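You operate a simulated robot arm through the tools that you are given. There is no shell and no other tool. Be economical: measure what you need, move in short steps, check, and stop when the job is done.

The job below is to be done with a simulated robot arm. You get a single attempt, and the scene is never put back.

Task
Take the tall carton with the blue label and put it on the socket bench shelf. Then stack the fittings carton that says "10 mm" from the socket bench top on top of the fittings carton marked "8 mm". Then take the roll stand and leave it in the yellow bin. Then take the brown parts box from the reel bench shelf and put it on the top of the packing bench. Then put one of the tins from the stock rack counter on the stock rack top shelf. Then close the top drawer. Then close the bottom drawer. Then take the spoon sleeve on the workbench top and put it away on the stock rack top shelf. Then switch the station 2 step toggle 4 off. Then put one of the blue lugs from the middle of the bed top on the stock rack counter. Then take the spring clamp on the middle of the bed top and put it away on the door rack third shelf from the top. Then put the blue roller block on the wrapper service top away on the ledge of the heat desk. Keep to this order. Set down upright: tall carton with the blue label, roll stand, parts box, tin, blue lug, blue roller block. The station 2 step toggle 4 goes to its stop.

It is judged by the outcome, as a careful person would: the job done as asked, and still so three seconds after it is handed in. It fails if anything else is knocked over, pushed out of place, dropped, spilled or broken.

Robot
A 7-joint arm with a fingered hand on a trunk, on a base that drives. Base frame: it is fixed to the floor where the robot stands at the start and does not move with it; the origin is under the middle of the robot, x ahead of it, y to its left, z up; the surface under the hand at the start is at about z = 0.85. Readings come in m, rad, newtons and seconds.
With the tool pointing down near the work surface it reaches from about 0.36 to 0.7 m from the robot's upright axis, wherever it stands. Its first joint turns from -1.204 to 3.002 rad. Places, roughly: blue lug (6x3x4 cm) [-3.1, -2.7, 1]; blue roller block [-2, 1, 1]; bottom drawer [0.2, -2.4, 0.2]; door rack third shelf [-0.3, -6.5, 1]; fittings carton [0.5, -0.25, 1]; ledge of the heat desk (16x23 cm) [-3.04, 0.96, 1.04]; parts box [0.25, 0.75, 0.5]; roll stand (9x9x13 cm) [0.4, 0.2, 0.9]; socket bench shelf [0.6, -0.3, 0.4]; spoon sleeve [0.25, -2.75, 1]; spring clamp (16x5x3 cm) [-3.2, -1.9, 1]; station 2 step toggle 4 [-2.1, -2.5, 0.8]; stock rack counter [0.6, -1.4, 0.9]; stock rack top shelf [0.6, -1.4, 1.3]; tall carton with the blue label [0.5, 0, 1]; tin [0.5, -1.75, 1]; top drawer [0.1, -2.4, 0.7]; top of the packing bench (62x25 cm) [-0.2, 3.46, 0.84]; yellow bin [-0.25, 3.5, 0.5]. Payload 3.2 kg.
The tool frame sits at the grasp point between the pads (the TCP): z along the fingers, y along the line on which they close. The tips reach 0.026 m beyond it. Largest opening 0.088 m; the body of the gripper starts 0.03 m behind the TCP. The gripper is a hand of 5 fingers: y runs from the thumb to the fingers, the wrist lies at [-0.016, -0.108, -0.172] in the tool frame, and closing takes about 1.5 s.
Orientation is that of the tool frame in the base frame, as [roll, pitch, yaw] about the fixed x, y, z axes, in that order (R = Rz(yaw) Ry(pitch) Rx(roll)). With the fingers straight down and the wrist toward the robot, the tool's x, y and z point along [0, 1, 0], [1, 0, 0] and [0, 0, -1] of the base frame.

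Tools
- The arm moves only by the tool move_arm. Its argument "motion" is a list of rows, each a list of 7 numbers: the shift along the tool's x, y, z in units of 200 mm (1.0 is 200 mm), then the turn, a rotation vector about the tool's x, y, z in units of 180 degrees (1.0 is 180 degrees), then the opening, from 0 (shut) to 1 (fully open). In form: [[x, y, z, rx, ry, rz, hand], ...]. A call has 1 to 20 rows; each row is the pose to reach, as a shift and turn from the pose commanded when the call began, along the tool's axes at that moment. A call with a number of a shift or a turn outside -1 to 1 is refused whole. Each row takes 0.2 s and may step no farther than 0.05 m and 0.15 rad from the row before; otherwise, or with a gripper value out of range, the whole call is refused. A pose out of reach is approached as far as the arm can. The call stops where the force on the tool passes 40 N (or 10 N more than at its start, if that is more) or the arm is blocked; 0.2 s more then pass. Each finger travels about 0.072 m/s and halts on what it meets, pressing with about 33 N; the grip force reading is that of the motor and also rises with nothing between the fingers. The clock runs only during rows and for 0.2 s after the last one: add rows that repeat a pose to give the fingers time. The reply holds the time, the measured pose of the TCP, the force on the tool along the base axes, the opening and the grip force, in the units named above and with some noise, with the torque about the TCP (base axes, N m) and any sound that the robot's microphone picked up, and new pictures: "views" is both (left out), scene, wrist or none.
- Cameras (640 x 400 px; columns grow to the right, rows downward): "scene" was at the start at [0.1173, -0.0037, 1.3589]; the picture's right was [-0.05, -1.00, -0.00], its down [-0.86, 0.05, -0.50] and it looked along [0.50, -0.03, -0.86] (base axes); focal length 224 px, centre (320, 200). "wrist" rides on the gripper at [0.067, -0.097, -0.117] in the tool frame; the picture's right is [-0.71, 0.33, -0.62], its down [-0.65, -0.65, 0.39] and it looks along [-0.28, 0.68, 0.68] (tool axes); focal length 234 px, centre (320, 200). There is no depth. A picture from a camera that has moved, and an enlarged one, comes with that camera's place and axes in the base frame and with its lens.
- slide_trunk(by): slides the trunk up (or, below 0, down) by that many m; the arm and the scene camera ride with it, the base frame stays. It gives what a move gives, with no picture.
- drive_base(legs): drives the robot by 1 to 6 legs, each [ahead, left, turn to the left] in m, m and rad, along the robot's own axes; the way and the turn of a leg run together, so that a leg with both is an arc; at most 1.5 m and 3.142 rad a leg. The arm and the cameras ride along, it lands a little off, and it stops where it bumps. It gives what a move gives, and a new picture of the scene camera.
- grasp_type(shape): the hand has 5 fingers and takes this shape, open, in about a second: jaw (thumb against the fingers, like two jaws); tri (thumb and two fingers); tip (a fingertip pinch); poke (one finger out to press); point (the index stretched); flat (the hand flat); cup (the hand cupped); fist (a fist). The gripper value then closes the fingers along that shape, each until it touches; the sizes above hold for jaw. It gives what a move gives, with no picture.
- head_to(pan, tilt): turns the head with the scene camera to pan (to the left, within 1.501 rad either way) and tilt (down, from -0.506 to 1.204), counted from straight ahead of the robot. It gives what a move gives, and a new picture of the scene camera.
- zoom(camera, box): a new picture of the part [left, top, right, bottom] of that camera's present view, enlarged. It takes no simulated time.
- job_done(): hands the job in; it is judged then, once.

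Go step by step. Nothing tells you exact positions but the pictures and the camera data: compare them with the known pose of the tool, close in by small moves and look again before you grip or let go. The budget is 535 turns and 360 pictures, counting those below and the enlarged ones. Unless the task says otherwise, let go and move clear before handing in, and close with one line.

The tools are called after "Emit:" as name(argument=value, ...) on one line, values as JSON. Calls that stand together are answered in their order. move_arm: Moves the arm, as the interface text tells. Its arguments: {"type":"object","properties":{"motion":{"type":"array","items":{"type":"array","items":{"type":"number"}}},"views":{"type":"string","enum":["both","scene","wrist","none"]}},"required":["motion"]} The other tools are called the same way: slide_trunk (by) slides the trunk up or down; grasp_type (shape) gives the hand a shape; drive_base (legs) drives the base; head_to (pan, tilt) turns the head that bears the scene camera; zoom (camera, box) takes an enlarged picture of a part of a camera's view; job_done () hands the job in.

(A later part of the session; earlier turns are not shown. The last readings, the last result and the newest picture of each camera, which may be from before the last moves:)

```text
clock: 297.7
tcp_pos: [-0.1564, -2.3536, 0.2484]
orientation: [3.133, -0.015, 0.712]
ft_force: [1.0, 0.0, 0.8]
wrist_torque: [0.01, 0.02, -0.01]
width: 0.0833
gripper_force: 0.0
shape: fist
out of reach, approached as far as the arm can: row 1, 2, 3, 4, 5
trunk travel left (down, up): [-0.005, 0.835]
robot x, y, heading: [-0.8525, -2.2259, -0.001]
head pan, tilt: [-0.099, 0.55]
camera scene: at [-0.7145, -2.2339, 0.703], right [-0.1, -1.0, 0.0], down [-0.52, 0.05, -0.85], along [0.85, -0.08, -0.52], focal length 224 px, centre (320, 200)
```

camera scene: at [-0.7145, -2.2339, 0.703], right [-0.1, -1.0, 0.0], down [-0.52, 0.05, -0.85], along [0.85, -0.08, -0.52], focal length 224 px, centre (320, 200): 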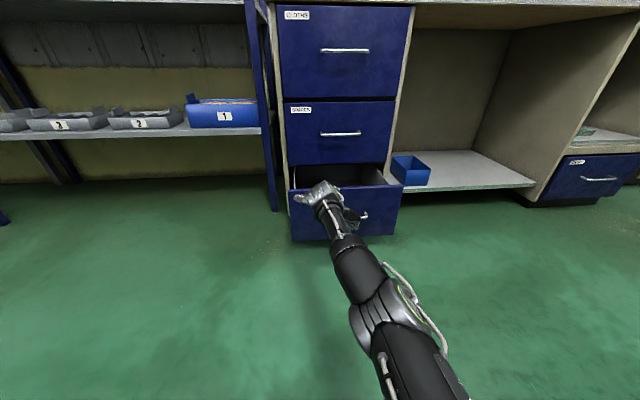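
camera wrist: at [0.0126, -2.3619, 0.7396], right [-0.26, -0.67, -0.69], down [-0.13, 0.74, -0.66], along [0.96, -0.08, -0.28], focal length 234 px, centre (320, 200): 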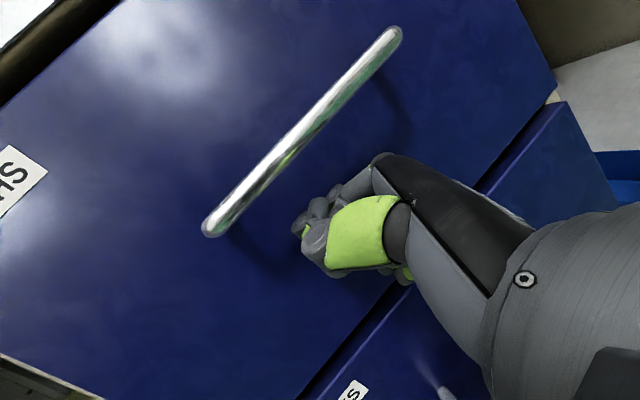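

Emit:
drive_base(legs=[[0.15, -0.03, 0]])

Emit:
drive_base(legs=[[0.1, 0, 0]])

```text
clock: 299.1
tcp_pos: [-0.0063, -2.3842, 0.249]
orientation: [3.135, -0.013, 0.712]
ft_force: [-0.8, -0.7, 0.0]
wrist_torque: [0.0, 0.0, 0.0]
width: 0.0831
gripper_force: 0.0
shape: fist
trunk travel left (down, up): [-0.005, 0.835]
robot x, y, heading: [-0.7023, -2.2576, 0.006]
head pan, tilt: [-0.099, 0.55]
camera scene: at [-0.5635, -2.2633, 0.7029], right [-0.1, -1.0, 0.0], down [-0.52, 0.05, -0.85], along [0.85, -0.08, -0.52], focal length 224 px, centre (320, 200)
```

scene: 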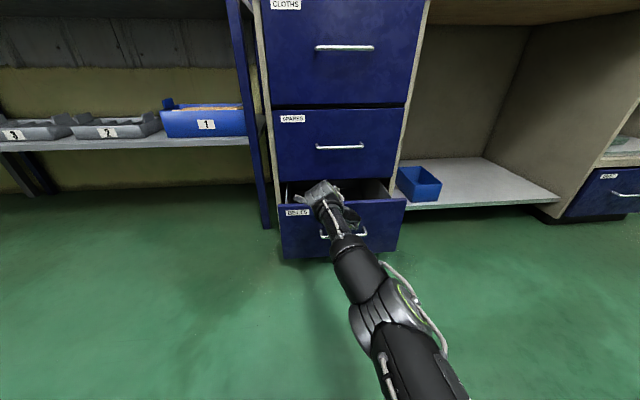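

```text
clock: 300.2
tcp_pos: [0.0943, -2.383, 0.2498]
orientation: [3.132, -0.014, 0.713]
ft_force: [-0.6, 0.3, 0.7]
wrist_torque: [-0.01, 0.03, 0.02]
width: 0.0
gripper_force: 0.0
shape: fist
trunk travel left (down, up): [-0.005, 0.835]
robot x, y, heading: [-0.6038, -2.2541, 0.008]
head pan, tilt: [-0.099, 0.55]
camera scene: at [-0.4639, -2.2628, 0.7029], right [-0.09, -1.0, 0.0], down [-0.52, 0.05, -0.85], along [0.85, -0.08, -0.52], focal length 224 px, centre (320, 200)
```

scene: 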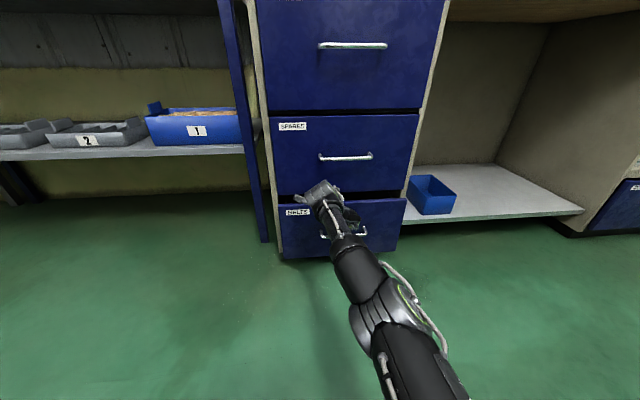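

Emit:
drive_base(legs=[[0.06, 0, 0]])

Emit:
zoom(camera="scene", box=[230, 80, 470, 260])

```text
clock: 301.3
tcp_pos: [0.1415, -2.3826, 0.25]
orientation: [-3.138, -0.001, 0.7]
ft_force: [-7.3, 1.0, 2.0]
wrist_torque: [-0.07, -0.47, -0.07]
width: 0.0
gripper_force: 0.1
shape: fist
trunk travel left (down, up): [-0.005, 0.835]
robot x, y, heading: [-0.5522, -2.2563, 0.003]
head pan, tilt: [-0.099, 0.55]
stopped in leg 1: the force on the tool passed its limit at 116 N (the readings are from after the stop); the commanded pose is now the measured one
camera scene: at [-0.4127, -2.2625, 0.703], right [-0.1, -1.0, 0.0], down [-0.52, 0.05, -0.85], along [0.85, -0.08, -0.52], focal length 224 px, centre (320, 200)
```

scene: 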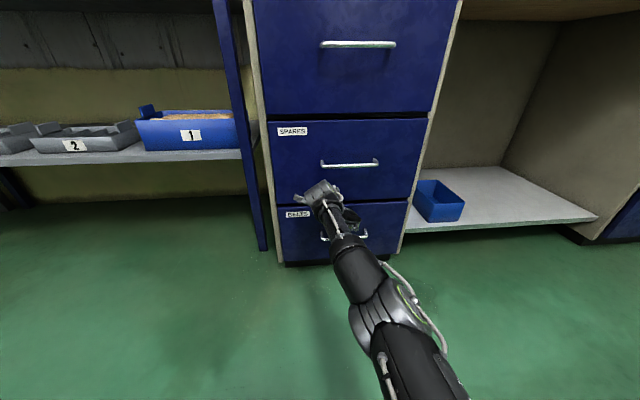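

```text
2.22 times, centred on (350, 170) of scene
camera zoom: at [-0.4127, -2.2625, 0.703], right [-0.1, -1.0, 0.0], down [-0.52, 0.05, -0.85], along [0.85, -0.08, -0.52], focal length 499 px, centre (253, 267)
```

zoom: 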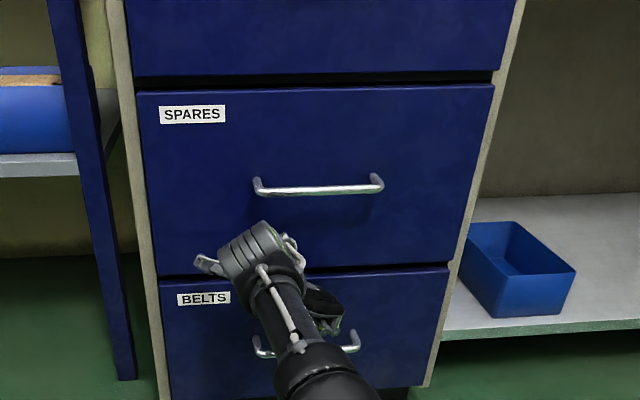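

Both drawers are closed. Back away, raise up, and look at the workbench top.

Emit:
drive_base(legs=[[-0.4, 0, 0]])

Emit:
slide_trunk(by=0.4)

Emit:
slide_trunk(by=0.35)

Emit:
grasp_type(shape="jaw")

Emit:
head_to(pan=-0.3, tilt=0.5)

```text
clock: 303.8
tcp_pos: [-0.2627, -2.3808, 0.2476]
orientation: [-3.135, -0.003, 0.706]
ft_force: [-0.4, 0.3, 0.0]
wrist_torque: [-0.02, 0.01, -0.02]
width: 0.0001
gripper_force: 0.0
shape: fist
trunk travel left (down, up): [-0.005, 0.835]
robot x, y, heading: [-0.9588, -2.2572, 0.012]
head pan, tilt: [-0.099, 0.55]
camera scene: at [-0.8171, -2.2648, 0.7029], right [-0.09, -1.0, 0.0], down [-0.52, 0.05, -0.85], along [0.85, -0.07, -0.52], focal length 224 px, centre (320, 200)
```

scene: 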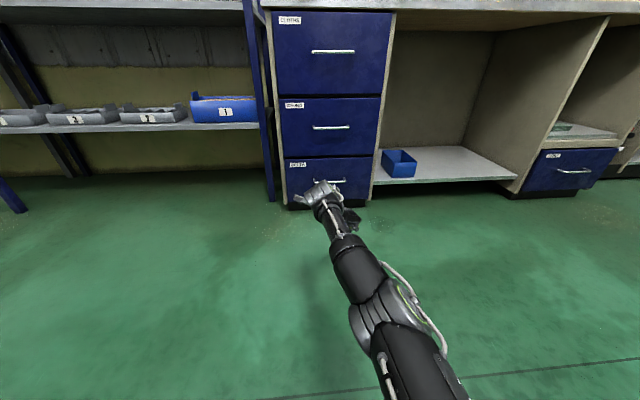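

```text
clock: 307.6
tcp_pos: [-0.2631, -2.3815, 0.648]
orientation: [-3.136, -0.003, 0.706]
ft_force: [0.7, -0.1, 0.3]
wrist_torque: [0.01, -0.01, 0.01]
width: 0.0
gripper_force: 0.1
shape: fist
trunk travel left (down, up): [-0.405, 0.435]
robot x, y, heading: [-0.9593, -2.257, 0.017]
head pan, tilt: [-0.099, 0.55]
```

```text
clock: 311.0
tcp_pos: [-0.2629, -2.3807, 0.9987]
orientation: [-3.137, -0.001, 0.705]
ft_force: [0.4, 0.1, -1.2]
wrist_torque: [-0.01, 0.0, 0.03]
width: 0.0002
gripper_force: 0.0
shape: fist
trunk travel left (down, up): [-0.755, 0.085]
robot x, y, heading: [-0.9582, -2.2573, 0.011]
head pan, tilt: [-0.099, 0.55]
```

```text
clock: 311.9
tcp_pos: [-0.2625, -2.3804, 0.9978]
orientation: [-3.137, -0.002, 0.709]
ft_force: [0.1, 0.3, 0.6]
wrist_torque: [-0.03, -0.01, -0.01]
width: 0.0881
gripper_force: 0.0
shape: jaw
trunk travel left (down, up): [-0.755, 0.085]
robot x, y, heading: [-0.9573, -2.2618, 0.012]
head pan, tilt: [-0.099, 0.55]
```

```text
clock: 312.7
tcp_pos: [-0.2628, -2.3798, 0.9991]
orientation: [-3.137, -0.002, 0.706]
ft_force: [0.5, -0.3, 1.0]
wrist_torque: [0.01, 0.04, -0.01]
width: 0.0878
gripper_force: 0.1
shape: jaw
trunk travel left (down, up): [-0.755, 0.085]
robot x, y, heading: [-0.9575, -2.2569, 0.012]
head pan, tilt: [-0.3, 0.499]
camera scene: at [-0.8193, -2.2827, 1.4575], right [-0.28, -0.96, 0.0], down [-0.46, 0.14, -0.88], along [0.84, -0.25, -0.48], focal length 224 px, centre (320, 200)
```

scene: 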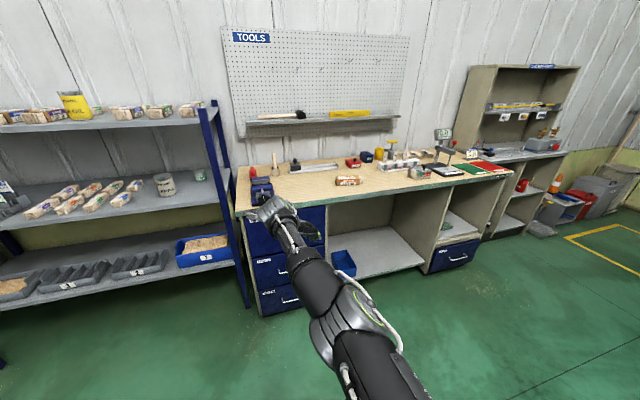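

Emit:
zoom(camera="scene", box=[230, 130, 430, 230])

```text
3.20 times, centred on (330, 180) of scene
camera zoom: at [-0.8193, -2.2827, 1.4575], right [-0.28, -0.96, 0.0], down [-0.46, 0.14, -0.88], along [0.84, -0.25, -0.48], focal length 718 px, centre (288, 264)
```

zoom: 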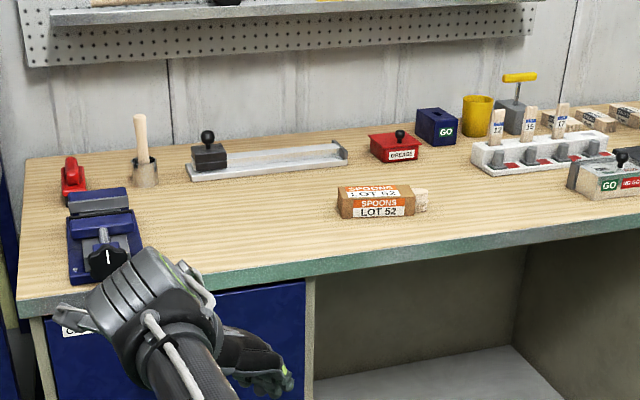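

Emit:
move_arm(motion=[[0, 0, -0.05, 0, 0, -0.045, 1], [0, 0, -0.1, 0, 0, -0.09, 1], [0, 0, -0.15, 0, 0, -0.135, 1], [0, 0, -0.2, 0, 0, -0.18, 1], [0, 0, -0.25, 0, 0, -0.225, 1], [0, 0, -0.25, 0, 0, -0.275, 1]], views="none")

Emit:
drive_base(legs=[[0, -0.45, -0.012], [0.5, 0, 0]])

Emit:
head_to(pan=-0.25, tilt=0.7)

```text
refused: row 6 steps farther than a row can; nothing moved
```

```text
clock: 317.9
tcp_pos: [0.2373, -2.8309, 0.9985]
orientation: [-3.136, -0.002, 0.703]
ft_force: [-0.1, -0.5, 0.1]
wrist_torque: [-0.01, 0.01, 0.0]
width: 0.0876
gripper_force: 0.0
shape: jaw
trunk travel left (down, up): [-0.755, 0.085]
robot x, y, heading: [-0.4578, -2.703, 0.008]
head pan, tilt: [-0.3, 0.499]
camera scene: at [-0.3189, -2.731, 1.4575], right [-0.29, -0.96, 0.0], down [-0.46, 0.14, -0.88], along [0.84, -0.25, -0.48], focal length 224 px, centre (320, 200)
```

scene: 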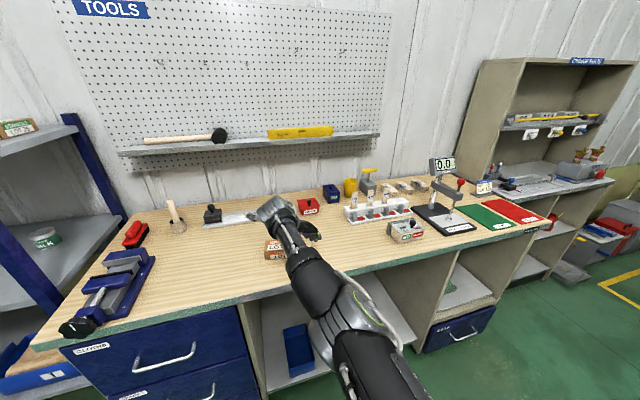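

```text
clock: 318.6
tcp_pos: [0.2383, -2.8316, 0.9994]
orientation: [-3.136, -0.002, 0.702]
ft_force: [-0.1, 0.2, 0.9]
wrist_torque: [0.0, 0.0, 0.01]
width: 0.0877
gripper_force: 0.1
shape: jaw
trunk travel left (down, up): [-0.755, 0.085]
robot x, y, heading: [-0.4592, -2.7067, 0.005]
head pan, tilt: [-0.25, 0.7]
camera scene: at [-0.3237, -2.7252, 1.4398], right [-0.24, -0.97, 0.0], down [-0.62, 0.15, -0.77], along [0.74, -0.18, -0.64], focal length 224 px, centre (320, 200)
```

scene: 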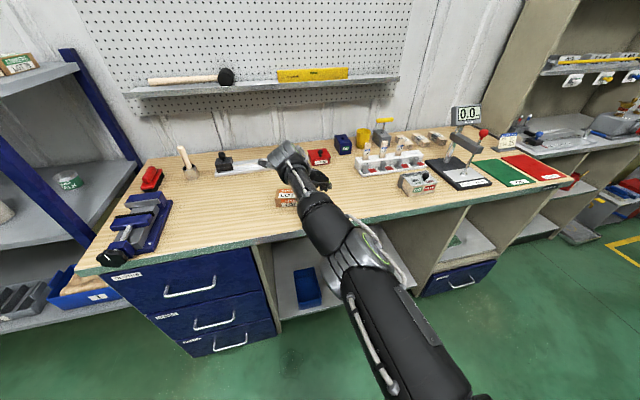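

Emit:
move_arm(motion=[[0, 0, -0.15, 0, 0, -0.02, 1], [-0.1, -0.085, -0.3, 0, 0, -0.06, 1], [-0.2, -0.17, -0.3, 0, 0, -0.1, 1], [-0.3, -0.25, -0.3, 0, 0, -0.14, 1], [-0.4, -0.34, -0.3, 0, 0, -0.18, 1], [-0.458, -0.388, -0.3, 0, 0, -0.22, 1], [-0.458, -0.388, -0.3, 0, 0, -0.255, 1], [-0.458, -0.388, -0.3, 0, 0, -0.277, 1]], views="both")

```text
clock: 320.4
tcp_pos: [0.2547, -2.8296, 1.0971]
orientation: [-3.139, -0.004, 1.573]
ft_force: [-0.4, -0.6, 0.8]
wrist_torque: [-0.01, -0.01, 0.05]
width: 0.0878
gripper_force: 0.0
shape: jaw
out of reach, approached as far as the arm can: row 2, 3, 4, 5, 6, 7, 8
trunk travel left (down, up): [-0.755, 0.085]
robot x, y, heading: [-0.4585, -2.7065, 0.013]
head pan, tilt: [-0.25, 0.7]
camera scene: at [-0.3235, -2.7255, 1.4398], right [-0.24, -0.97, 0.0], down [-0.63, 0.15, -0.76], along [0.74, -0.18, -0.64], focal length 224 px, centre (320, 200)
camera wrist: at [0.1589, -2.7641, 1.215], right [0.34, -0.71, 0.62], down [-0.65, -0.65, -0.39], along [0.68, -0.27, -0.68], focal length 234 px, centre (320, 200)
```

scene: 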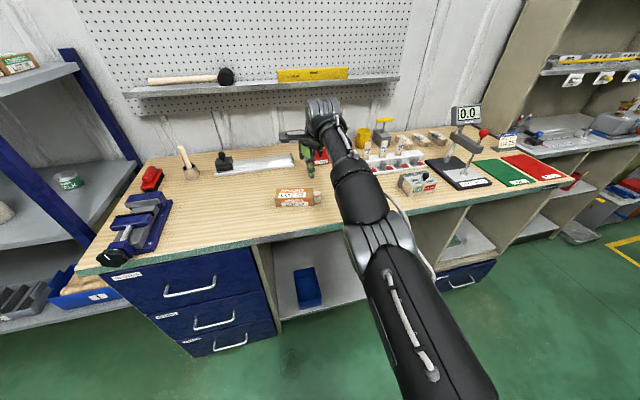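
wrist: 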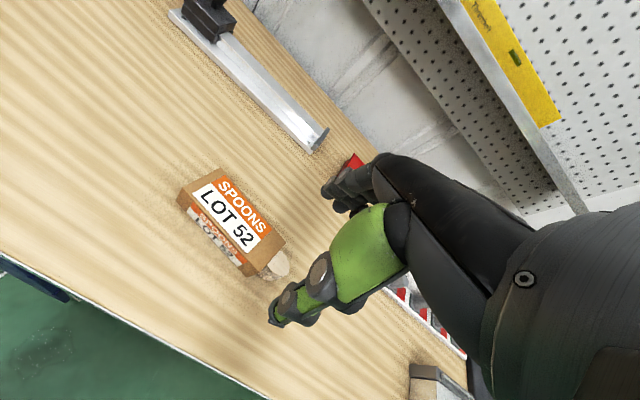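

Emit:
move_arm(motion=[[0, -0.15, -0.05, 0, 0, 0, 1], [0, -0.3, -0.1, 0, 0, 0, 1], [0, -0.45, -0.15, 0, 0, 0, 1], [0, -0.6, -0.2, 0, 0, 0, 1]], views="scene")

```text
clock: 321.4
tcp_pos: [0.2293, -2.8279, 1.1725]
orientation: [-3.14, -0.002, 1.572]
ft_force: [-0.8, -0.3, 0.9]
wrist_torque: [0.0, -0.01, 0.0]
width: 0.0877
gripper_force: 0.0
shape: jaw
out of reach, approached as far as the arm can: row 1, 2, 3, 4
trunk travel left (down, up): [-0.755, 0.085]
robot x, y, heading: [-0.4577, -2.7013, 0.008]
head pan, tilt: [-0.25, 0.7]
camera scene: at [-0.3245, -2.7249, 1.4398], right [-0.24, -0.97, 0.0], down [-0.62, 0.15, -0.77], along [0.74, -0.18, -0.64], focal length 224 px, centre (320, 200)
```

scene: 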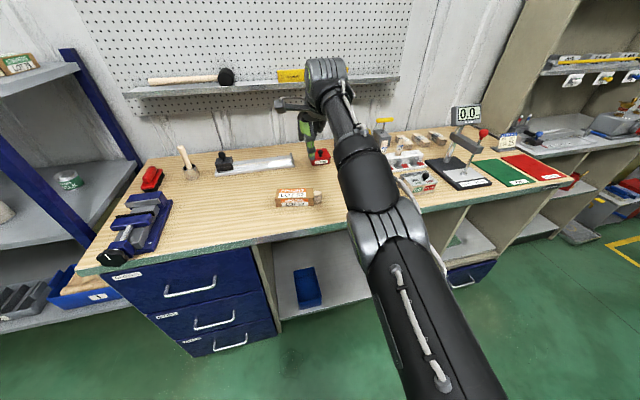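

Emit:
move_arm(motion=[[0.2, -0.1, 0, 0, 0, 0, 1], [0.4, -0.2, 0.1, 0, 0, 0, 1], [0.5, -0.4, 0.15, 0, 0, 0, 1], [0.5, -0.6, 0.2, 0, 0, 0, 1], [0.4, -0.8, 0.2, 0, 0, 0, 1], [0.3, -1, 0.2, 0, 0, 0, 1], [0.2, -1, 0.1, 0, 0, 0, 1]], views="scene")

```text
clock: 323.0
tcp_pos: [0.187, -2.7639, 1.2388]
orientation: [-3.137, -0.005, 1.571]
ft_force: [-0.3, -1.1, -0.8]
wrist_torque: [0.06, 0.02, 0.03]
width: 0.0879
gripper_force: 0.0
shape: jaw
out of reach, approached as far as the arm can: row 1, 2, 3, 4, 5, 6, 7
trunk travel left (down, up): [-0.755, 0.085]
robot x, y, heading: [-0.4567, -2.7074, 0.003]
head pan, tilt: [-0.25, 0.7]
camera scene: at [-0.3242, -2.7275, 1.4398], right [-0.24, -0.97, 0.0], down [-0.63, 0.16, -0.76], along [0.74, -0.18, -0.64], focal length 224 px, centre (320, 200)
```

scene: 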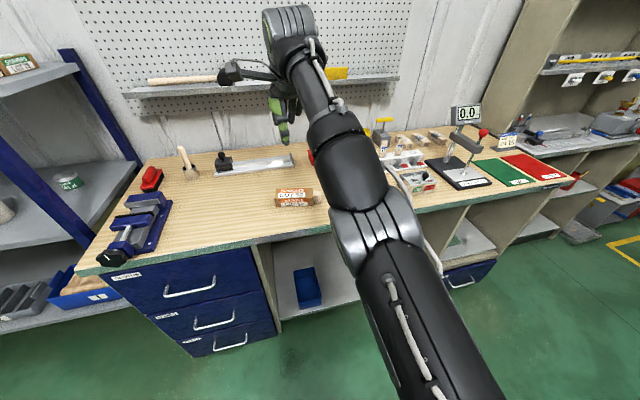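

Emit:
move_arm(motion=[[0.2, 0, 0, 0, 0, 0, 1], [0.4, 0, 0, 0, 0, 0, 1], [0.6, 0, 0, 0, 0, 0, 1], [0.8, 0, 0, 0, 0, 0, 1], [1, 0, 0, 0, 0, 0, 1]], views="none")

Emit:
move_arm(motion=[[0.2, -0.1, 0, 0, 0, 0, 1], [0.4, -0.3, 0, 0, 0, 0, 1], [0.6, -0.5, 0, 0, 0, 0, 1], [0.6, -0.7, 0, 0, 0, 0, 1], [0.6, -0.9, 0, 0, 0, 0, 1]], views="scene")

```text
clock: 324.2
tcp_pos: [0.1543, -2.6156, 1.2052]
orientation: [-3.127, -0.01, 1.549]
ft_force: [-0.6, -0.1, 0.1]
wrist_torque: [0.0, -0.01, 0.02]
width: 0.0879
gripper_force: 0.0
shape: jaw
out of reach, approached as far as the arm can: row 1, 2, 3, 4, 5
trunk travel left (down, up): [-0.755, 0.085]
robot x, y, heading: [-0.4578, -2.7068, 0.007]
head pan, tilt: [-0.25, 0.7]
```

```text
refused: row 2 steps farther than a row can; nothing moved
```

Emit:
move_arm(motion=[[0.1, -0.15, 0, 0, 0, 0, 1], [0.2, -0.3, 0, 0, 0, 0, 1], [0.3, -0.45, 0, 0, 0, 0, 1], [0.3, -0.65, 0, 0, 0, 0, 1], [0.3, -0.85, 0, 0, 0, 0, 1]], views="scene")

```text
clock: 324.7
tcp_pos: [0.1289, -2.5988, 1.0878]
orientation: [-2.883, -0.024, 1.526]
ft_force: [0.3, 0.2, -0.3]
wrist_torque: [0.01, -0.02, 0.02]
width: 0.0878
gripper_force: 0.1
shape: jaw
trunk travel left (down, up): [-0.755, 0.085]
robot x, y, heading: [-0.4588, -2.7043, 0.009]
head pan, tilt: [-0.25, 0.7]
stopped in row 2: the arm was blocked; the commanded pose is now the measured one
camera scene: at [-0.3226, -2.7243, 1.4397], right [-0.24, -0.97, 0.0], down [-0.63, 0.15, -0.76], along [0.74, -0.18, -0.64], focal length 224 px, centre (320, 200)
```

scene: 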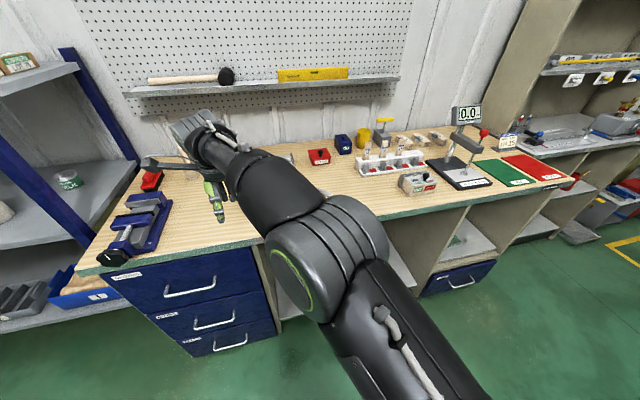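

Emit:
move_arm(motion=[[0, 0, 0, -0.04, 0, 0, 1], [0, 0, 0, -0.0823, 0, 0, 1], [0, -0.1, -0.05, -0.0823, 0, 0, 1], [0, -0.2, -0.1, -0.0823, 0, 0, 1]], views="scene")

```text
clock: 325.4
tcp_pos: [0.1211, -2.6191, 0.9963]
orientation: [-2.924, -0.051, 1.474]
ft_force: [-0.4, -0.7, 1.1]
wrist_torque: [0.04, 0.0, -0.05]
width: 0.0879
gripper_force: 0.1
shape: jaw
trunk travel left (down, up): [-0.755, 0.085]
robot x, y, heading: [-0.457, -2.7023, 0.01]
head pan, tilt: [-0.25, 0.7]
stopped in row 3: the arm was blocked; the commanded pose is now the measured one
camera scene: at [-0.3237, -2.7255, 1.4398], right [-0.24, -0.97, 0.0], down [-0.63, 0.15, -0.76], along [0.74, -0.18, -0.64], focal length 224 px, centre (320, 200)
```

scene: 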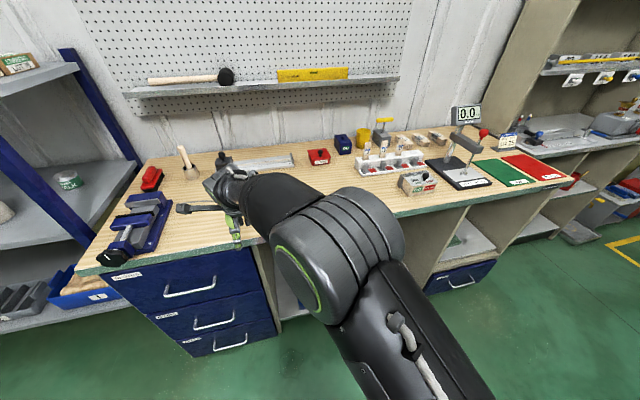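

Emit:
drive_base(legs=[[-0.3, 0, 0]])

Emit:
move_arm(motion=[[0, 0, -0.05, -0.02, 0, 0, 1], [0, 0, -0.1, -0.04, 0, 0, 1], [0, 0, -0.2, -0.06, 0, 0, 1], [0, 0, -0.3, -0.069, 0, 0, 1]], views="scene")

```text
clock: 327.4
tcp_pos: [-0.1786, -2.6204, 0.9979]
orientation: [-2.93, -0.052, 1.474]
ft_force: [-0.2, 0.5, 0.2]
wrist_torque: [0.0, 0.0, 0.03]
width: 0.0878
gripper_force: 0.0
shape: jaw
trunk travel left (down, up): [-0.755, 0.085]
robot x, y, heading: [-0.7538, -2.7113, 0.006]
head pan, tilt: [-0.25, 0.7]
camera scene: at [-0.6226, -2.7273, 1.4398], right [-0.24, -0.97, 0.0], down [-0.62, 0.16, -0.77], along [0.74, -0.18, -0.64], focal length 224 px, centre (320, 200)
```

scene: 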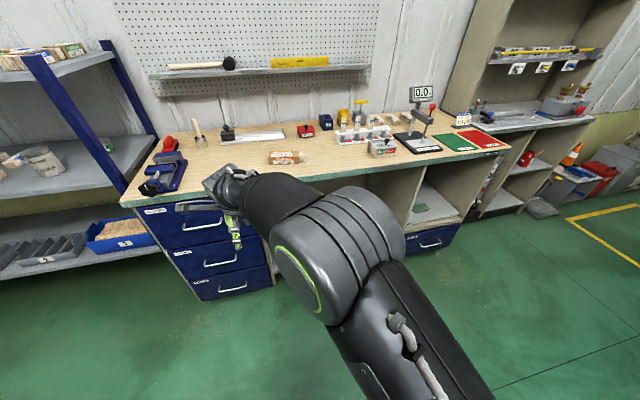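

```text
clock: 328.6
tcp_pos: [-0.1552, -2.6472, 1.0695]
orientation: [-3.134, -0.118, 1.421]
ft_force: [-0.4, 0.0, -0.4]
wrist_torque: [0.02, 0.01, -0.01]
width: 0.0879
gripper_force: 0.0
shape: jaw
trunk travel left (down, up): [-0.755, 0.085]
robot x, y, heading: [-0.7569, -2.7054, 0.007]
head pan, tilt: [-0.25, 0.7]
stopped in row 4: the arm was blocked; the commanded pose is now the measured one
camera scene: at [-0.6225, -2.7277, 1.4398], right [-0.24, -0.97, 0.0], down [-0.63, 0.16, -0.76], along [0.74, -0.18, -0.64], focal length 224 px, centre (320, 200)
```

scene: 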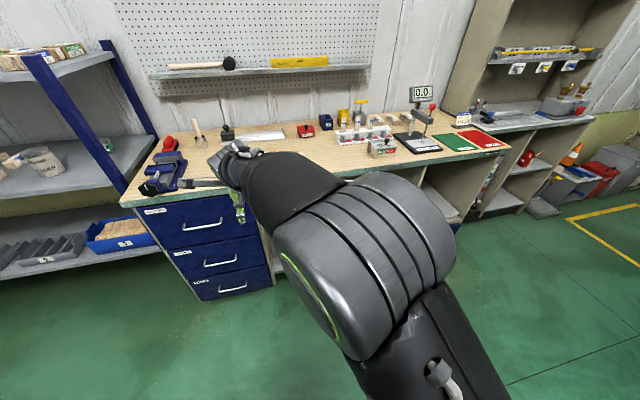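

Emit:
move_arm(motion=[[-0.15, -0.05, 0, 0, -0.0188, 0, 1], [-0.3, -0.1, 0, 0, -0.0376, 0, 1], [-0.45, -0.15, 0, 0, -0.0376, 0, 1], [-0.6, -0.2, 0, 0, -0.0376, 0, 1], [-0.75, -0.25, 0, 0, -0.0376, 0, 1]], views="scene")

```text
clock: 329.8
tcp_pos: [-0.2277, -2.7867, 1.0521]
orientation: [-3.133, 0.006, 1.427]
ft_force: [0.8, -0.2, 0.2]
wrist_torque: [-0.01, 0.0, -0.04]
width: 0.0879
gripper_force: 0.1
shape: jaw
trunk travel left (down, up): [-0.755, 0.085]
robot x, y, heading: [-0.7585, -2.7056, 0.004]
head pan, tilt: [-0.25, 0.7]
camera scene: at [-0.6232, -2.7287, 1.4398], right [-0.24, -0.97, 0.0], down [-0.62, 0.16, -0.77], along [0.74, -0.18, -0.64], focal length 224 px, centre (320, 200)
```

scene: 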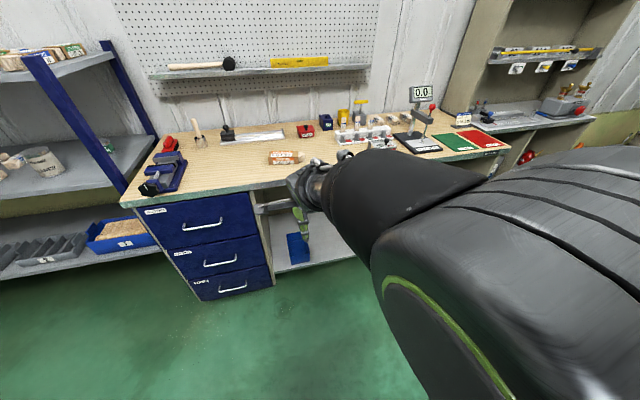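

The arm has recovered its normal elbow posture. Measure the spoon sleeve.

Emit:
zoom(camera="scene", box=[240, 130, 340, 180])

```text
6.40 times, centred on (290, 155) of scene
camera zoom: at [-0.6232, -2.7287, 1.4398], right [-0.24, -0.97, 0.0], down [-0.62, 0.16, -0.77], along [0.74, -0.18, -0.64], focal length 1436 px, centre (512, 488)
```

zoom: 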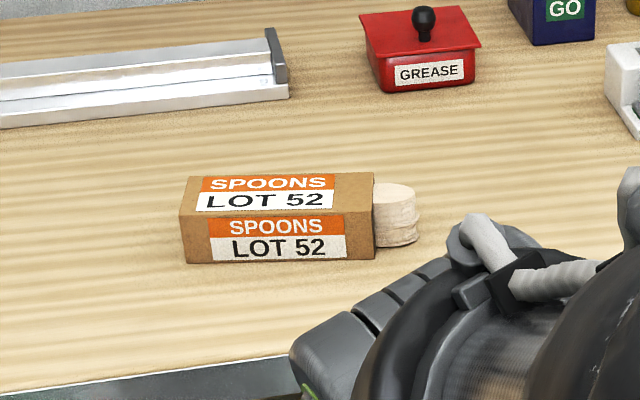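

Emit:
drive_base(legs=[[0.53, 0, 0]])

Emit:
move_arm(motion=[[0, 0, 0.05, 0, 0, 0.025, 1]], views="wrist")

Emit:
zoom(camera="wrist", box=[160, 140, 400, 360])

```text
clock: 332.8
tcp_pos: [0.2881, -2.7732, 1.052]
orientation: [-3.135, 0.007, 1.435]
ft_force: [0.4, 0.2, 0.9]
wrist_torque: [0.0, 0.0, 0.01]
width: 0.0881
gripper_force: 0.1
shape: jaw
trunk travel left (down, up): [-0.755, 0.085]
robot x, y, heading: [-0.2412, -2.6998, 0.024]
head pan, tilt: [-0.25, 0.7]
camera scene: at [-0.1077, -2.7201, 1.4398], right [-0.23, -0.97, 0.0], down [-0.63, 0.15, -0.76], along [0.74, -0.18, -0.64], focal length 224 px, centre (320, 200)
```

scene: 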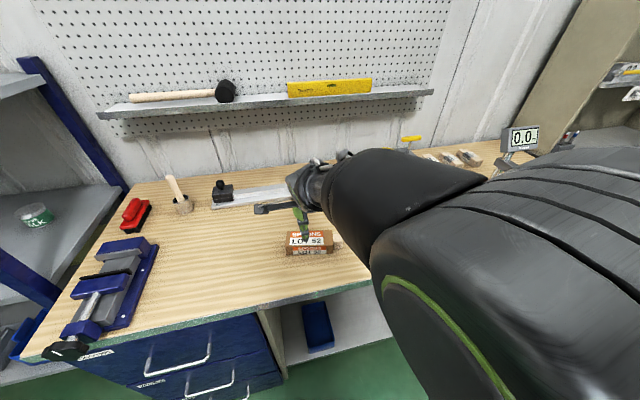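

```text
clock: 333.2
tcp_pos: [0.2879, -2.7733, 1.0415]
orientation: [-3.134, 0.007, 1.358]
ft_force: [0.1, 0.2, 0.8]
wrist_torque: [-0.06, -0.02, -0.01]
width: 0.0878
gripper_force: 0.0
shape: jaw
trunk travel left (down, up): [-0.755, 0.085]
robot x, y, heading: [-0.2416, -2.7033, 0.02]
head pan, tilt: [-0.25, 0.7]
camera wrist: at [0.209, -2.686, 1.1585], right [0.18, -0.76, 0.63], down [-0.78, -0.5, -0.38], along [0.6, -0.42, -0.68], focal length 234 px, centre (320, 200)
```

wrist: 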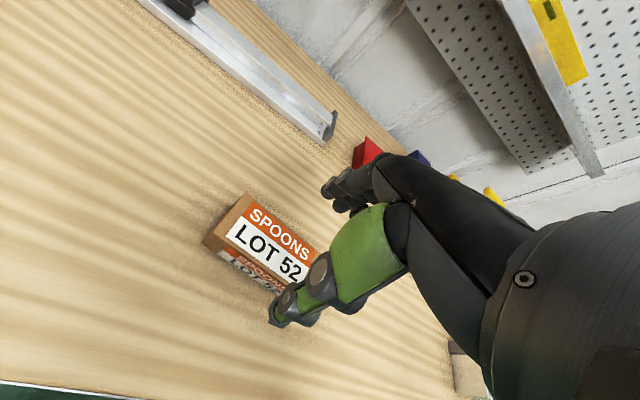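

```text
1.82 times, centred on (280, 250) of wrist
camera zoom: at [0.209, -2.686, 1.1585], right [0.18, -0.76, 0.63], down [-0.78, -0.5, -0.38], along [0.6, -0.42, -0.68], focal length 426 px, centre (393, 109)
```

zoom: 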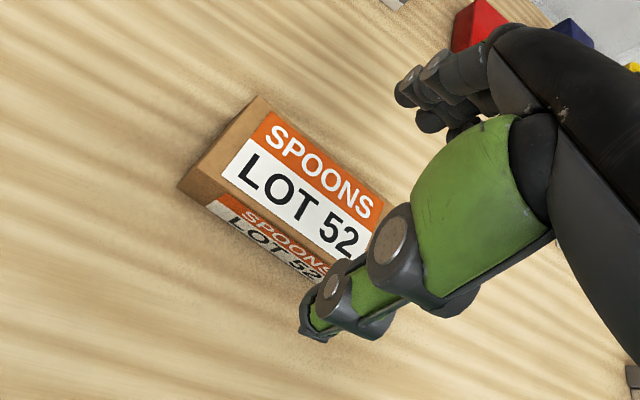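

Emit:
move_arm(motion=[[-0.033, 0.13, 0.1, 0, 0, 0, 1], [-0.033, 0.13, 0.25, 0, 0, 0, 1], [-0.033, 0.13, 0.4, 0, 0, 0, 1], [-0.033, 0.13, 0.5, 0, 0, 0, 1], [-0.033, 0.13, 0.545, 0, 0, 0, 1]], views="wrist")

Emit:
zoom(camera="scene", box=[240, 180, 400, 280])

```text
clock: 334.4
tcp_pos: [0.3148, -2.7882, 0.9387]
orientation: [3.139, -0.021, 1.344]
ft_force: [-0.9, -0.1, 0.9]
wrist_torque: [0.05, -0.01, -0.03]
width: 0.0879
gripper_force: 0.0
shape: jaw
trunk travel left (down, up): [-0.755, 0.085]
robot x, y, heading: [-0.2397, -2.6999, 0.018]
head pan, tilt: [-0.25, 0.7]
camera wrist: at [0.2348, -2.7033, 1.0573], right [0.16, -0.78, 0.61], down [-0.78, -0.48, -0.4], along [0.6, -0.41, -0.68], focal length 234 px, centre (320, 200)
```

wrist: 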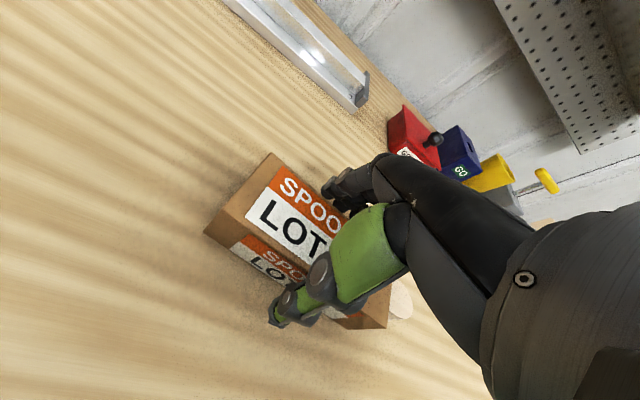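

```text
4.00 times, centred on (320, 230) of scene
camera zoom: at [-0.1076, -2.7201, 1.4398], right [-0.23, -0.97, 0.0], down [-0.63, 0.15, -0.76], along [0.74, -0.18, -0.64], focal length 898 px, centre (320, 80)
```

zoom: 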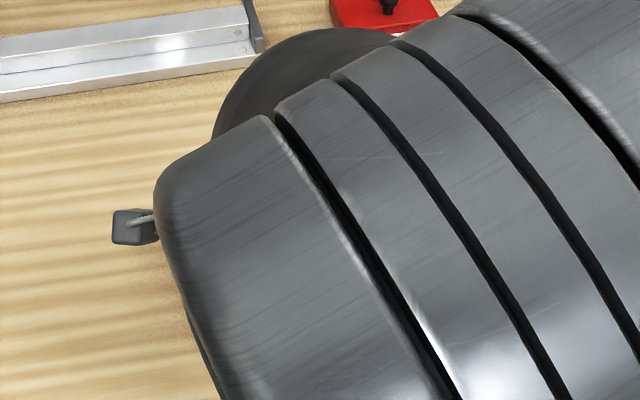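

Emit:
move_arm(motion=[[0, 0, 0.015, 0, 0, 0, 1], [0, 0, 0.015, 0, 0, 0, 0.6], [0, 0, 0.015, 0, 0, 0, 0.2], [0, 0, 0.015, 0, 0, 0, 0], [0, 0, 0.015, 0, 0, 0, 0], [0, 0, 0.015, 0, 0, 0, 0], [0, 0, 0.015, 0, 0, 0, 0], [0, 0, 0.015, 0, 0, 0, 0]], views="wrist")

```text
clock: 336.2
tcp_pos: [0.3146, -2.7901, 0.9348]
orientation: [-3.141, -0.021, 1.34]
ft_force: [6.6, 3.0, 18.5]
wrist_torque: [0.06, 0.42, 0.1]
width: 0.0541
gripper_force: 32.5
shape: jaw
trunk travel left (down, up): [-0.755, 0.085]
robot x, y, heading: [-0.243, -2.6998, 0.018]
head pan, tilt: [-0.25, 0.7]
camera wrist: at [0.2347, -2.7043, 1.0539], right [0.16, -0.78, 0.61], down [-0.78, -0.47, -0.4], along [0.6, -0.41, -0.68], focal length 234 px, centre (320, 200)
```

wrist: 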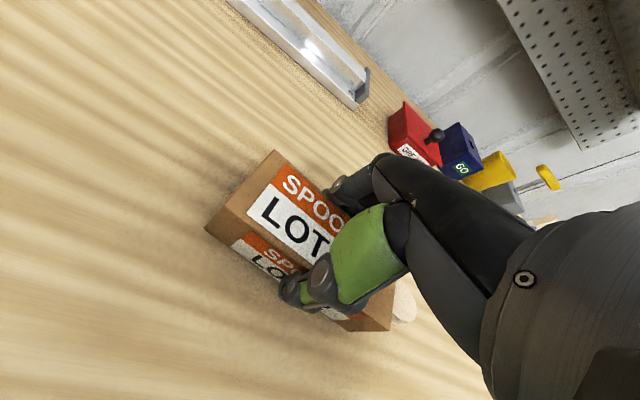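

Emit:
move_arm(motion=[[0, 0, -0.1, 0, 0, 0, 0], [0, 0, -0.3, 0, 0, 0, 0], [0, 0, -0.5, 0, 0, 0, 0], [0, 0, -0.7, 0, 0, 0, 0]], views="both")

```text
clock: 337.2
tcp_pos: [0.3122, -2.787, 1.0678]
orientation: [-3.135, 0.006, 1.359]
ft_force: [0.1, 1.0, -0.2]
wrist_torque: [0.0, -0.01, 0.0]
width: 0.0539
gripper_force: 33.1
shape: jaw
trunk travel left (down, up): [-0.755, 0.085]
robot x, y, heading: [-0.2412, -2.7009, 0.02]
head pan, tilt: [-0.25, 0.7]
camera scene: at [-0.1089, -2.7198, 1.4398], right [-0.23, -0.97, 0.0], down [-0.63, 0.15, -0.77], along [0.74, -0.18, -0.64], focal length 224 px, centre (320, 200)
camera wrist: at [0.2314, -2.7001, 1.1857], right [0.18, -0.76, 0.63], down [-0.78, -0.5, -0.38], along [0.6, -0.42, -0.68], focal length 234 px, centre (320, 200)
```

scene: 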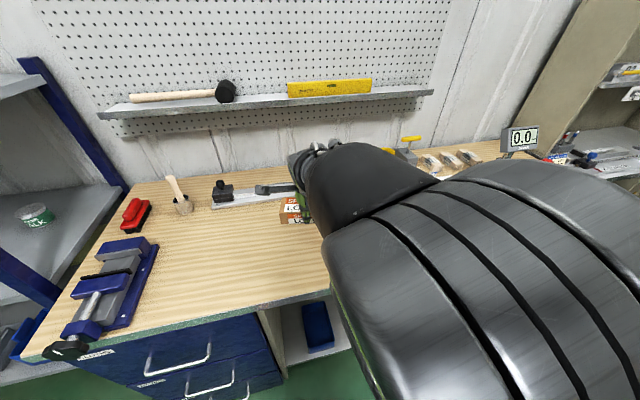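
wrist: 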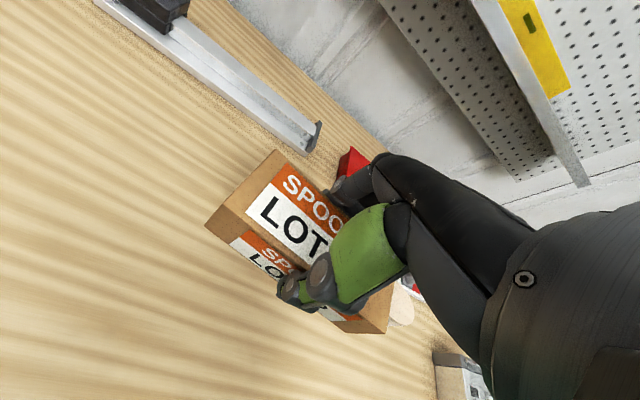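

Sleeve held. Back off, then turn the hand so the sleeve's long axis will point into the shelf gap right of the tin.

Emit:
drive_base(legs=[[-0.5, 0.02, -0.02]])

Emit:
move_arm(motion=[[0, 0, -0.05, 0, 0, 0.04, 0], [0, 0, -0.1, 0, 0, 0.08, 0], [0, 0, -0.15, 0, 0, 0.12, 0], [0, 0, -0.2, 0, 0, 0.16, 0], [0, 0, -0.25, 0, 0, 0.2, 0], [0, 0, -0.3, 0, 0, 0.235, 0]], views="none")

Emit:
slide_trunk(by=0.08)

Emit:
move_arm(motion=[[0, 0, -0.2, 0, 0, 0, 0], [0, 0, -0.4, 0, 0, 0, 0], [0, 0, -0.6, 0, 0, 0, 0], [0, 0, -0.8, 0, 0, 0, 0], [0, 0, -1, 0, 0, 0, 0]], views="scene")

```text
clock: 340.2
tcp_pos: [-0.1954, -2.7827, 1.0673]
orientation: [-3.135, 0.006, 1.338]
ft_force: [0.3, -0.2, -0.9]
wrist_torque: [0.04, -0.03, 0.0]
width: 0.0538
gripper_force: 33.1
shape: jaw
trunk travel left (down, up): [-0.755, 0.085]
robot x, y, heading: [-0.7477, -2.6836, -0.005]
head pan, tilt: [-0.25, 0.7]
camera scene: at [-0.6138, -2.7059, 1.4398], right [-0.25, -0.97, 0.0], down [-0.62, 0.16, -0.76], along [0.74, -0.19, -0.64], focal length 224 px, centre (320, 200)
```

scene: 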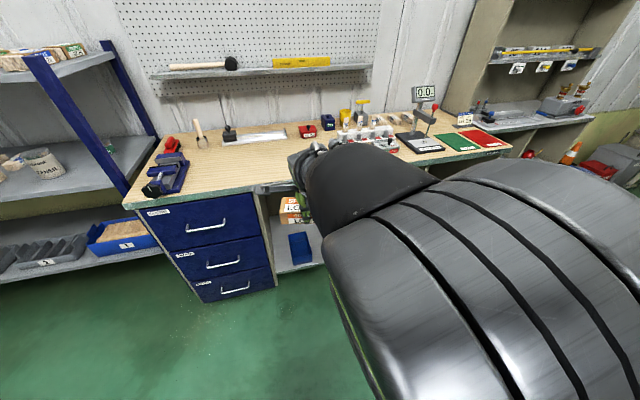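

```text
clock: 341.6
tcp_pos: [-0.1954, -2.7831, 1.1365]
orientation: [-3.127, -0.017, 0.59]
ft_force: [-0.5, -0.5, -0.7]
wrist_torque: [0.0, -0.03, 0.01]
width: 0.0535
gripper_force: 32.8
shape: jaw
trunk travel left (down, up): [-0.755, 0.085]
robot x, y, heading: [-0.7444, -2.6839, -0.001]
head pan, tilt: [-0.25, 0.7]
```

```text
clock: 342.8
tcp_pos: [-0.1939, -2.7868, 1.2121]
orientation: [-3.124, -0.011, 0.588]
ft_force: [-0.6, 0.1, -0.8]
wrist_torque: [-0.01, 0.01, 0.04]
width: 0.0539
gripper_force: 33.2
shape: jaw
trunk travel left (down, up): [-0.835, 0.005]
robot x, y, heading: [-0.7478, -2.6858, -0.006]
head pan, tilt: [-0.25, 0.7]
```

```text
clock: 344.0
tcp_pos: [-0.2071, -2.7733, 1.393]
orientation: [3.141, 0.01, 0.601]
ft_force: [-0.8, -0.2, -0.4]
wrist_torque: [-0.02, -0.03, 0.0]
width: 0.0537
gripper_force: 32.8
shape: jaw
out of reach, approached as far as the arm can: row 5
trunk travel left (down, up): [-0.835, 0.005]
robot x, y, heading: [-0.7451, -2.6856, 0.001]
head pan, tilt: [-0.25, 0.7]
camera scene: at [-0.6138, -2.706, 1.5198], right [-0.25, -0.97, 0.0], down [-0.62, 0.16, -0.76], along [0.74, -0.19, -0.64], focal length 224 px, centre (320, 200)
```

scene: 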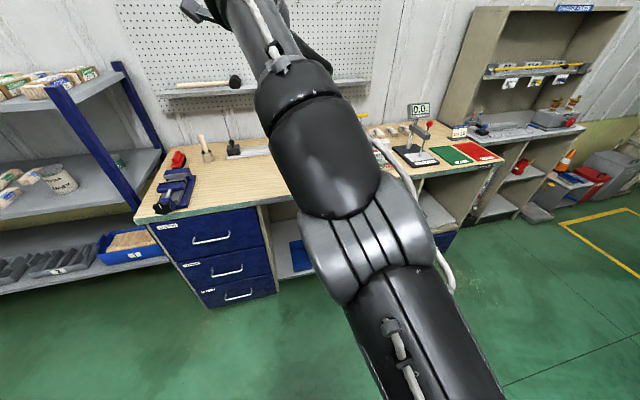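

Emit:
move_arm(motion=[[0, 0, 0.1, 0, 0, 0, 0], [0, 0, 0.19, 0, 0, 0, 0]], views="none")

Emit:
drive_base(legs=[[0.1, 1.3, 0], [0, 0, -0.5]])

Emit:
head_to(pan=0.4, tilt=0.35)

```text
clock: 344.6
tcp_pos: [-0.2071, -2.7837, 1.3564]
orientation: [-3.124, 0.0, 0.585]
ft_force: [-0.2, 0.1, -0.5]
wrist_torque: [0.04, 0.0, -0.01]
width: 0.0536
gripper_force: 33.3
shape: jaw
trunk travel left (down, up): [-0.835, 0.005]
robot x, y, heading: [-0.7495, -2.6793, -0.002]
head pan, tilt: [-0.25, 0.7]
```

```text
clock: 352.6
tcp_pos: [-0.2171, -1.7164, 1.358]
orientation: [-3.125, -0.002, 0.092]
ft_force: [0.4, 0.4, -0.1]
wrist_torque: [0.01, -0.02, 0.02]
width: 0.0536
gripper_force: 32.5
shape: jaw
trunk travel left (down, up): [-0.835, 0.005]
robot x, y, heading: [-0.6451, -1.3761, -0.495]
head pan, tilt: [-0.25, 0.7]
camera scene: at [-0.54, -1.4566, 1.5198], right [-0.68, -0.73, 0.0], down [-0.47, 0.44, -0.76], along [0.56, -0.52, -0.64], focal length 224 px, centre (320, 200)
```

scene: 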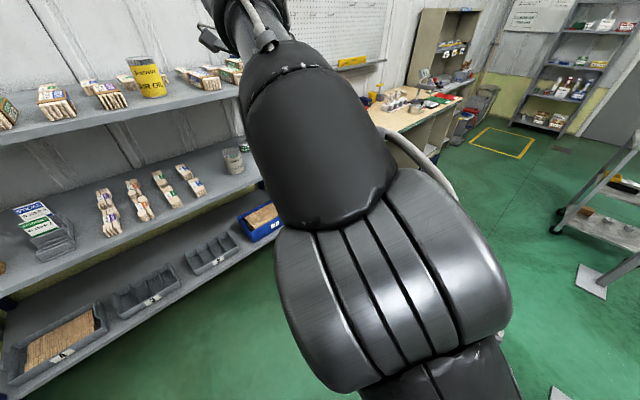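

```text
clock: 353.6
tcp_pos: [-0.2185, -1.7171, 1.3572]
orientation: [-3.122, -0.003, 0.092]
ft_force: [0.2, 0.3, -1.4]
wrist_torque: [0.01, 0.0, -0.03]
width: 0.0536
gripper_force: 32.9
shape: jaw
trunk travel left (down, up): [-0.835, 0.005]
robot x, y, heading: [-0.6481, -1.376, -0.503]
head pan, tilt: [0.4, 0.351]
camera scene: at [-0.5096, -1.4082, 1.5511], right [-0.1, -0.99, 0.0], down [-0.34, 0.03, -0.94], along [0.93, -0.09, -0.34], focal length 224 px, centre (320, 200)
```

scene: 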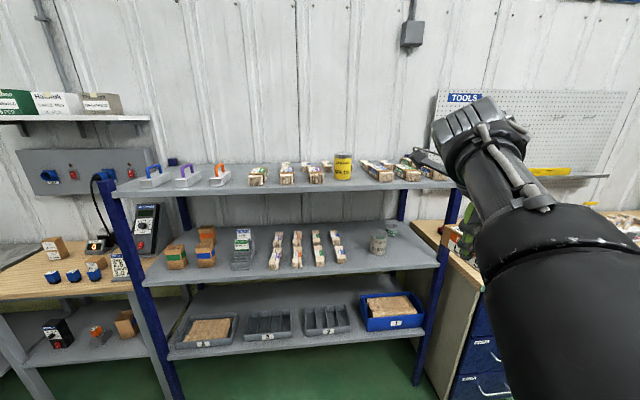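

Emit:
zoom(camera="scene", box=[290, 140, 470, 200])

```text
3.56 times, centred on (380, 170) of scene
camera zoom: at [-0.5096, -1.4082, 1.5511], right [-0.1, -0.99, 0.0], down [-0.34, 0.03, -0.94], along [0.93, -0.09, -0.34], focal length 798 px, centre (107, 307)
```

zoom: 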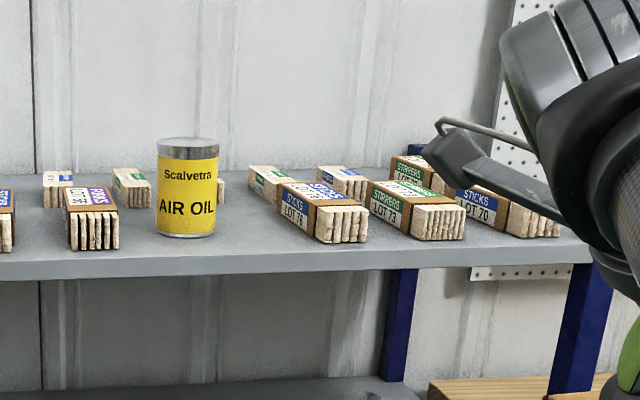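

Emit:
drive_base(legs=[[0.356, 0.2235, 0]])

Emit:
zoom(camera="scene", box=[280, 120, 520, 270])

```text
clock: 356.2
tcp_pos: [0.1974, -1.6934, 1.3586]
orientation: [-3.122, -0.006, 0.087]
ft_force: [0.3, -0.2, -0.9]
wrist_torque: [0.01, 0.02, -0.02]
width: 0.0536
gripper_force: 33.0
shape: jaw
trunk travel left (down, up): [-0.835, 0.005]
robot x, y, heading: [-0.228, -1.3495, -0.505]
head pan, tilt: [0.4, 0.351]
camera scene: at [-0.0926, -1.383, 1.5512], right [-0.1, -0.99, 0.0], down [-0.34, 0.04, -0.94], along [0.93, -0.1, -0.34], focal length 224 px, centre (320, 200)
```

scene: 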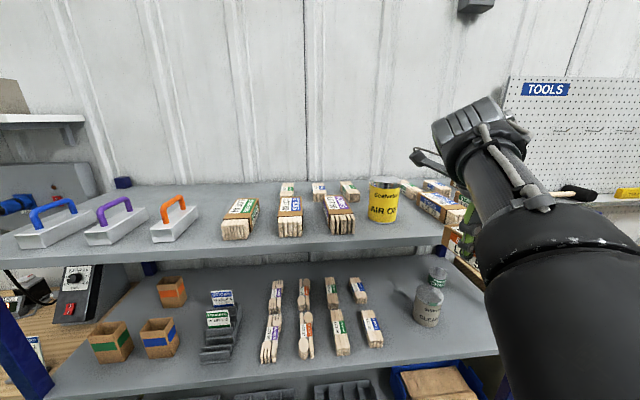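

```text
2.67 times, centred on (400, 195) of scene
camera zoom: at [-0.0926, -1.383, 1.5512], right [-0.1, -0.99, 0.0], down [-0.34, 0.04, -0.94], along [0.93, -0.1, -0.34], focal length 598 px, centre (107, 213)
```

zoom: 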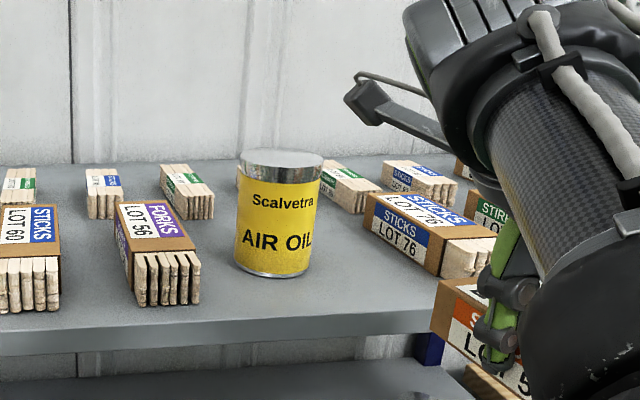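

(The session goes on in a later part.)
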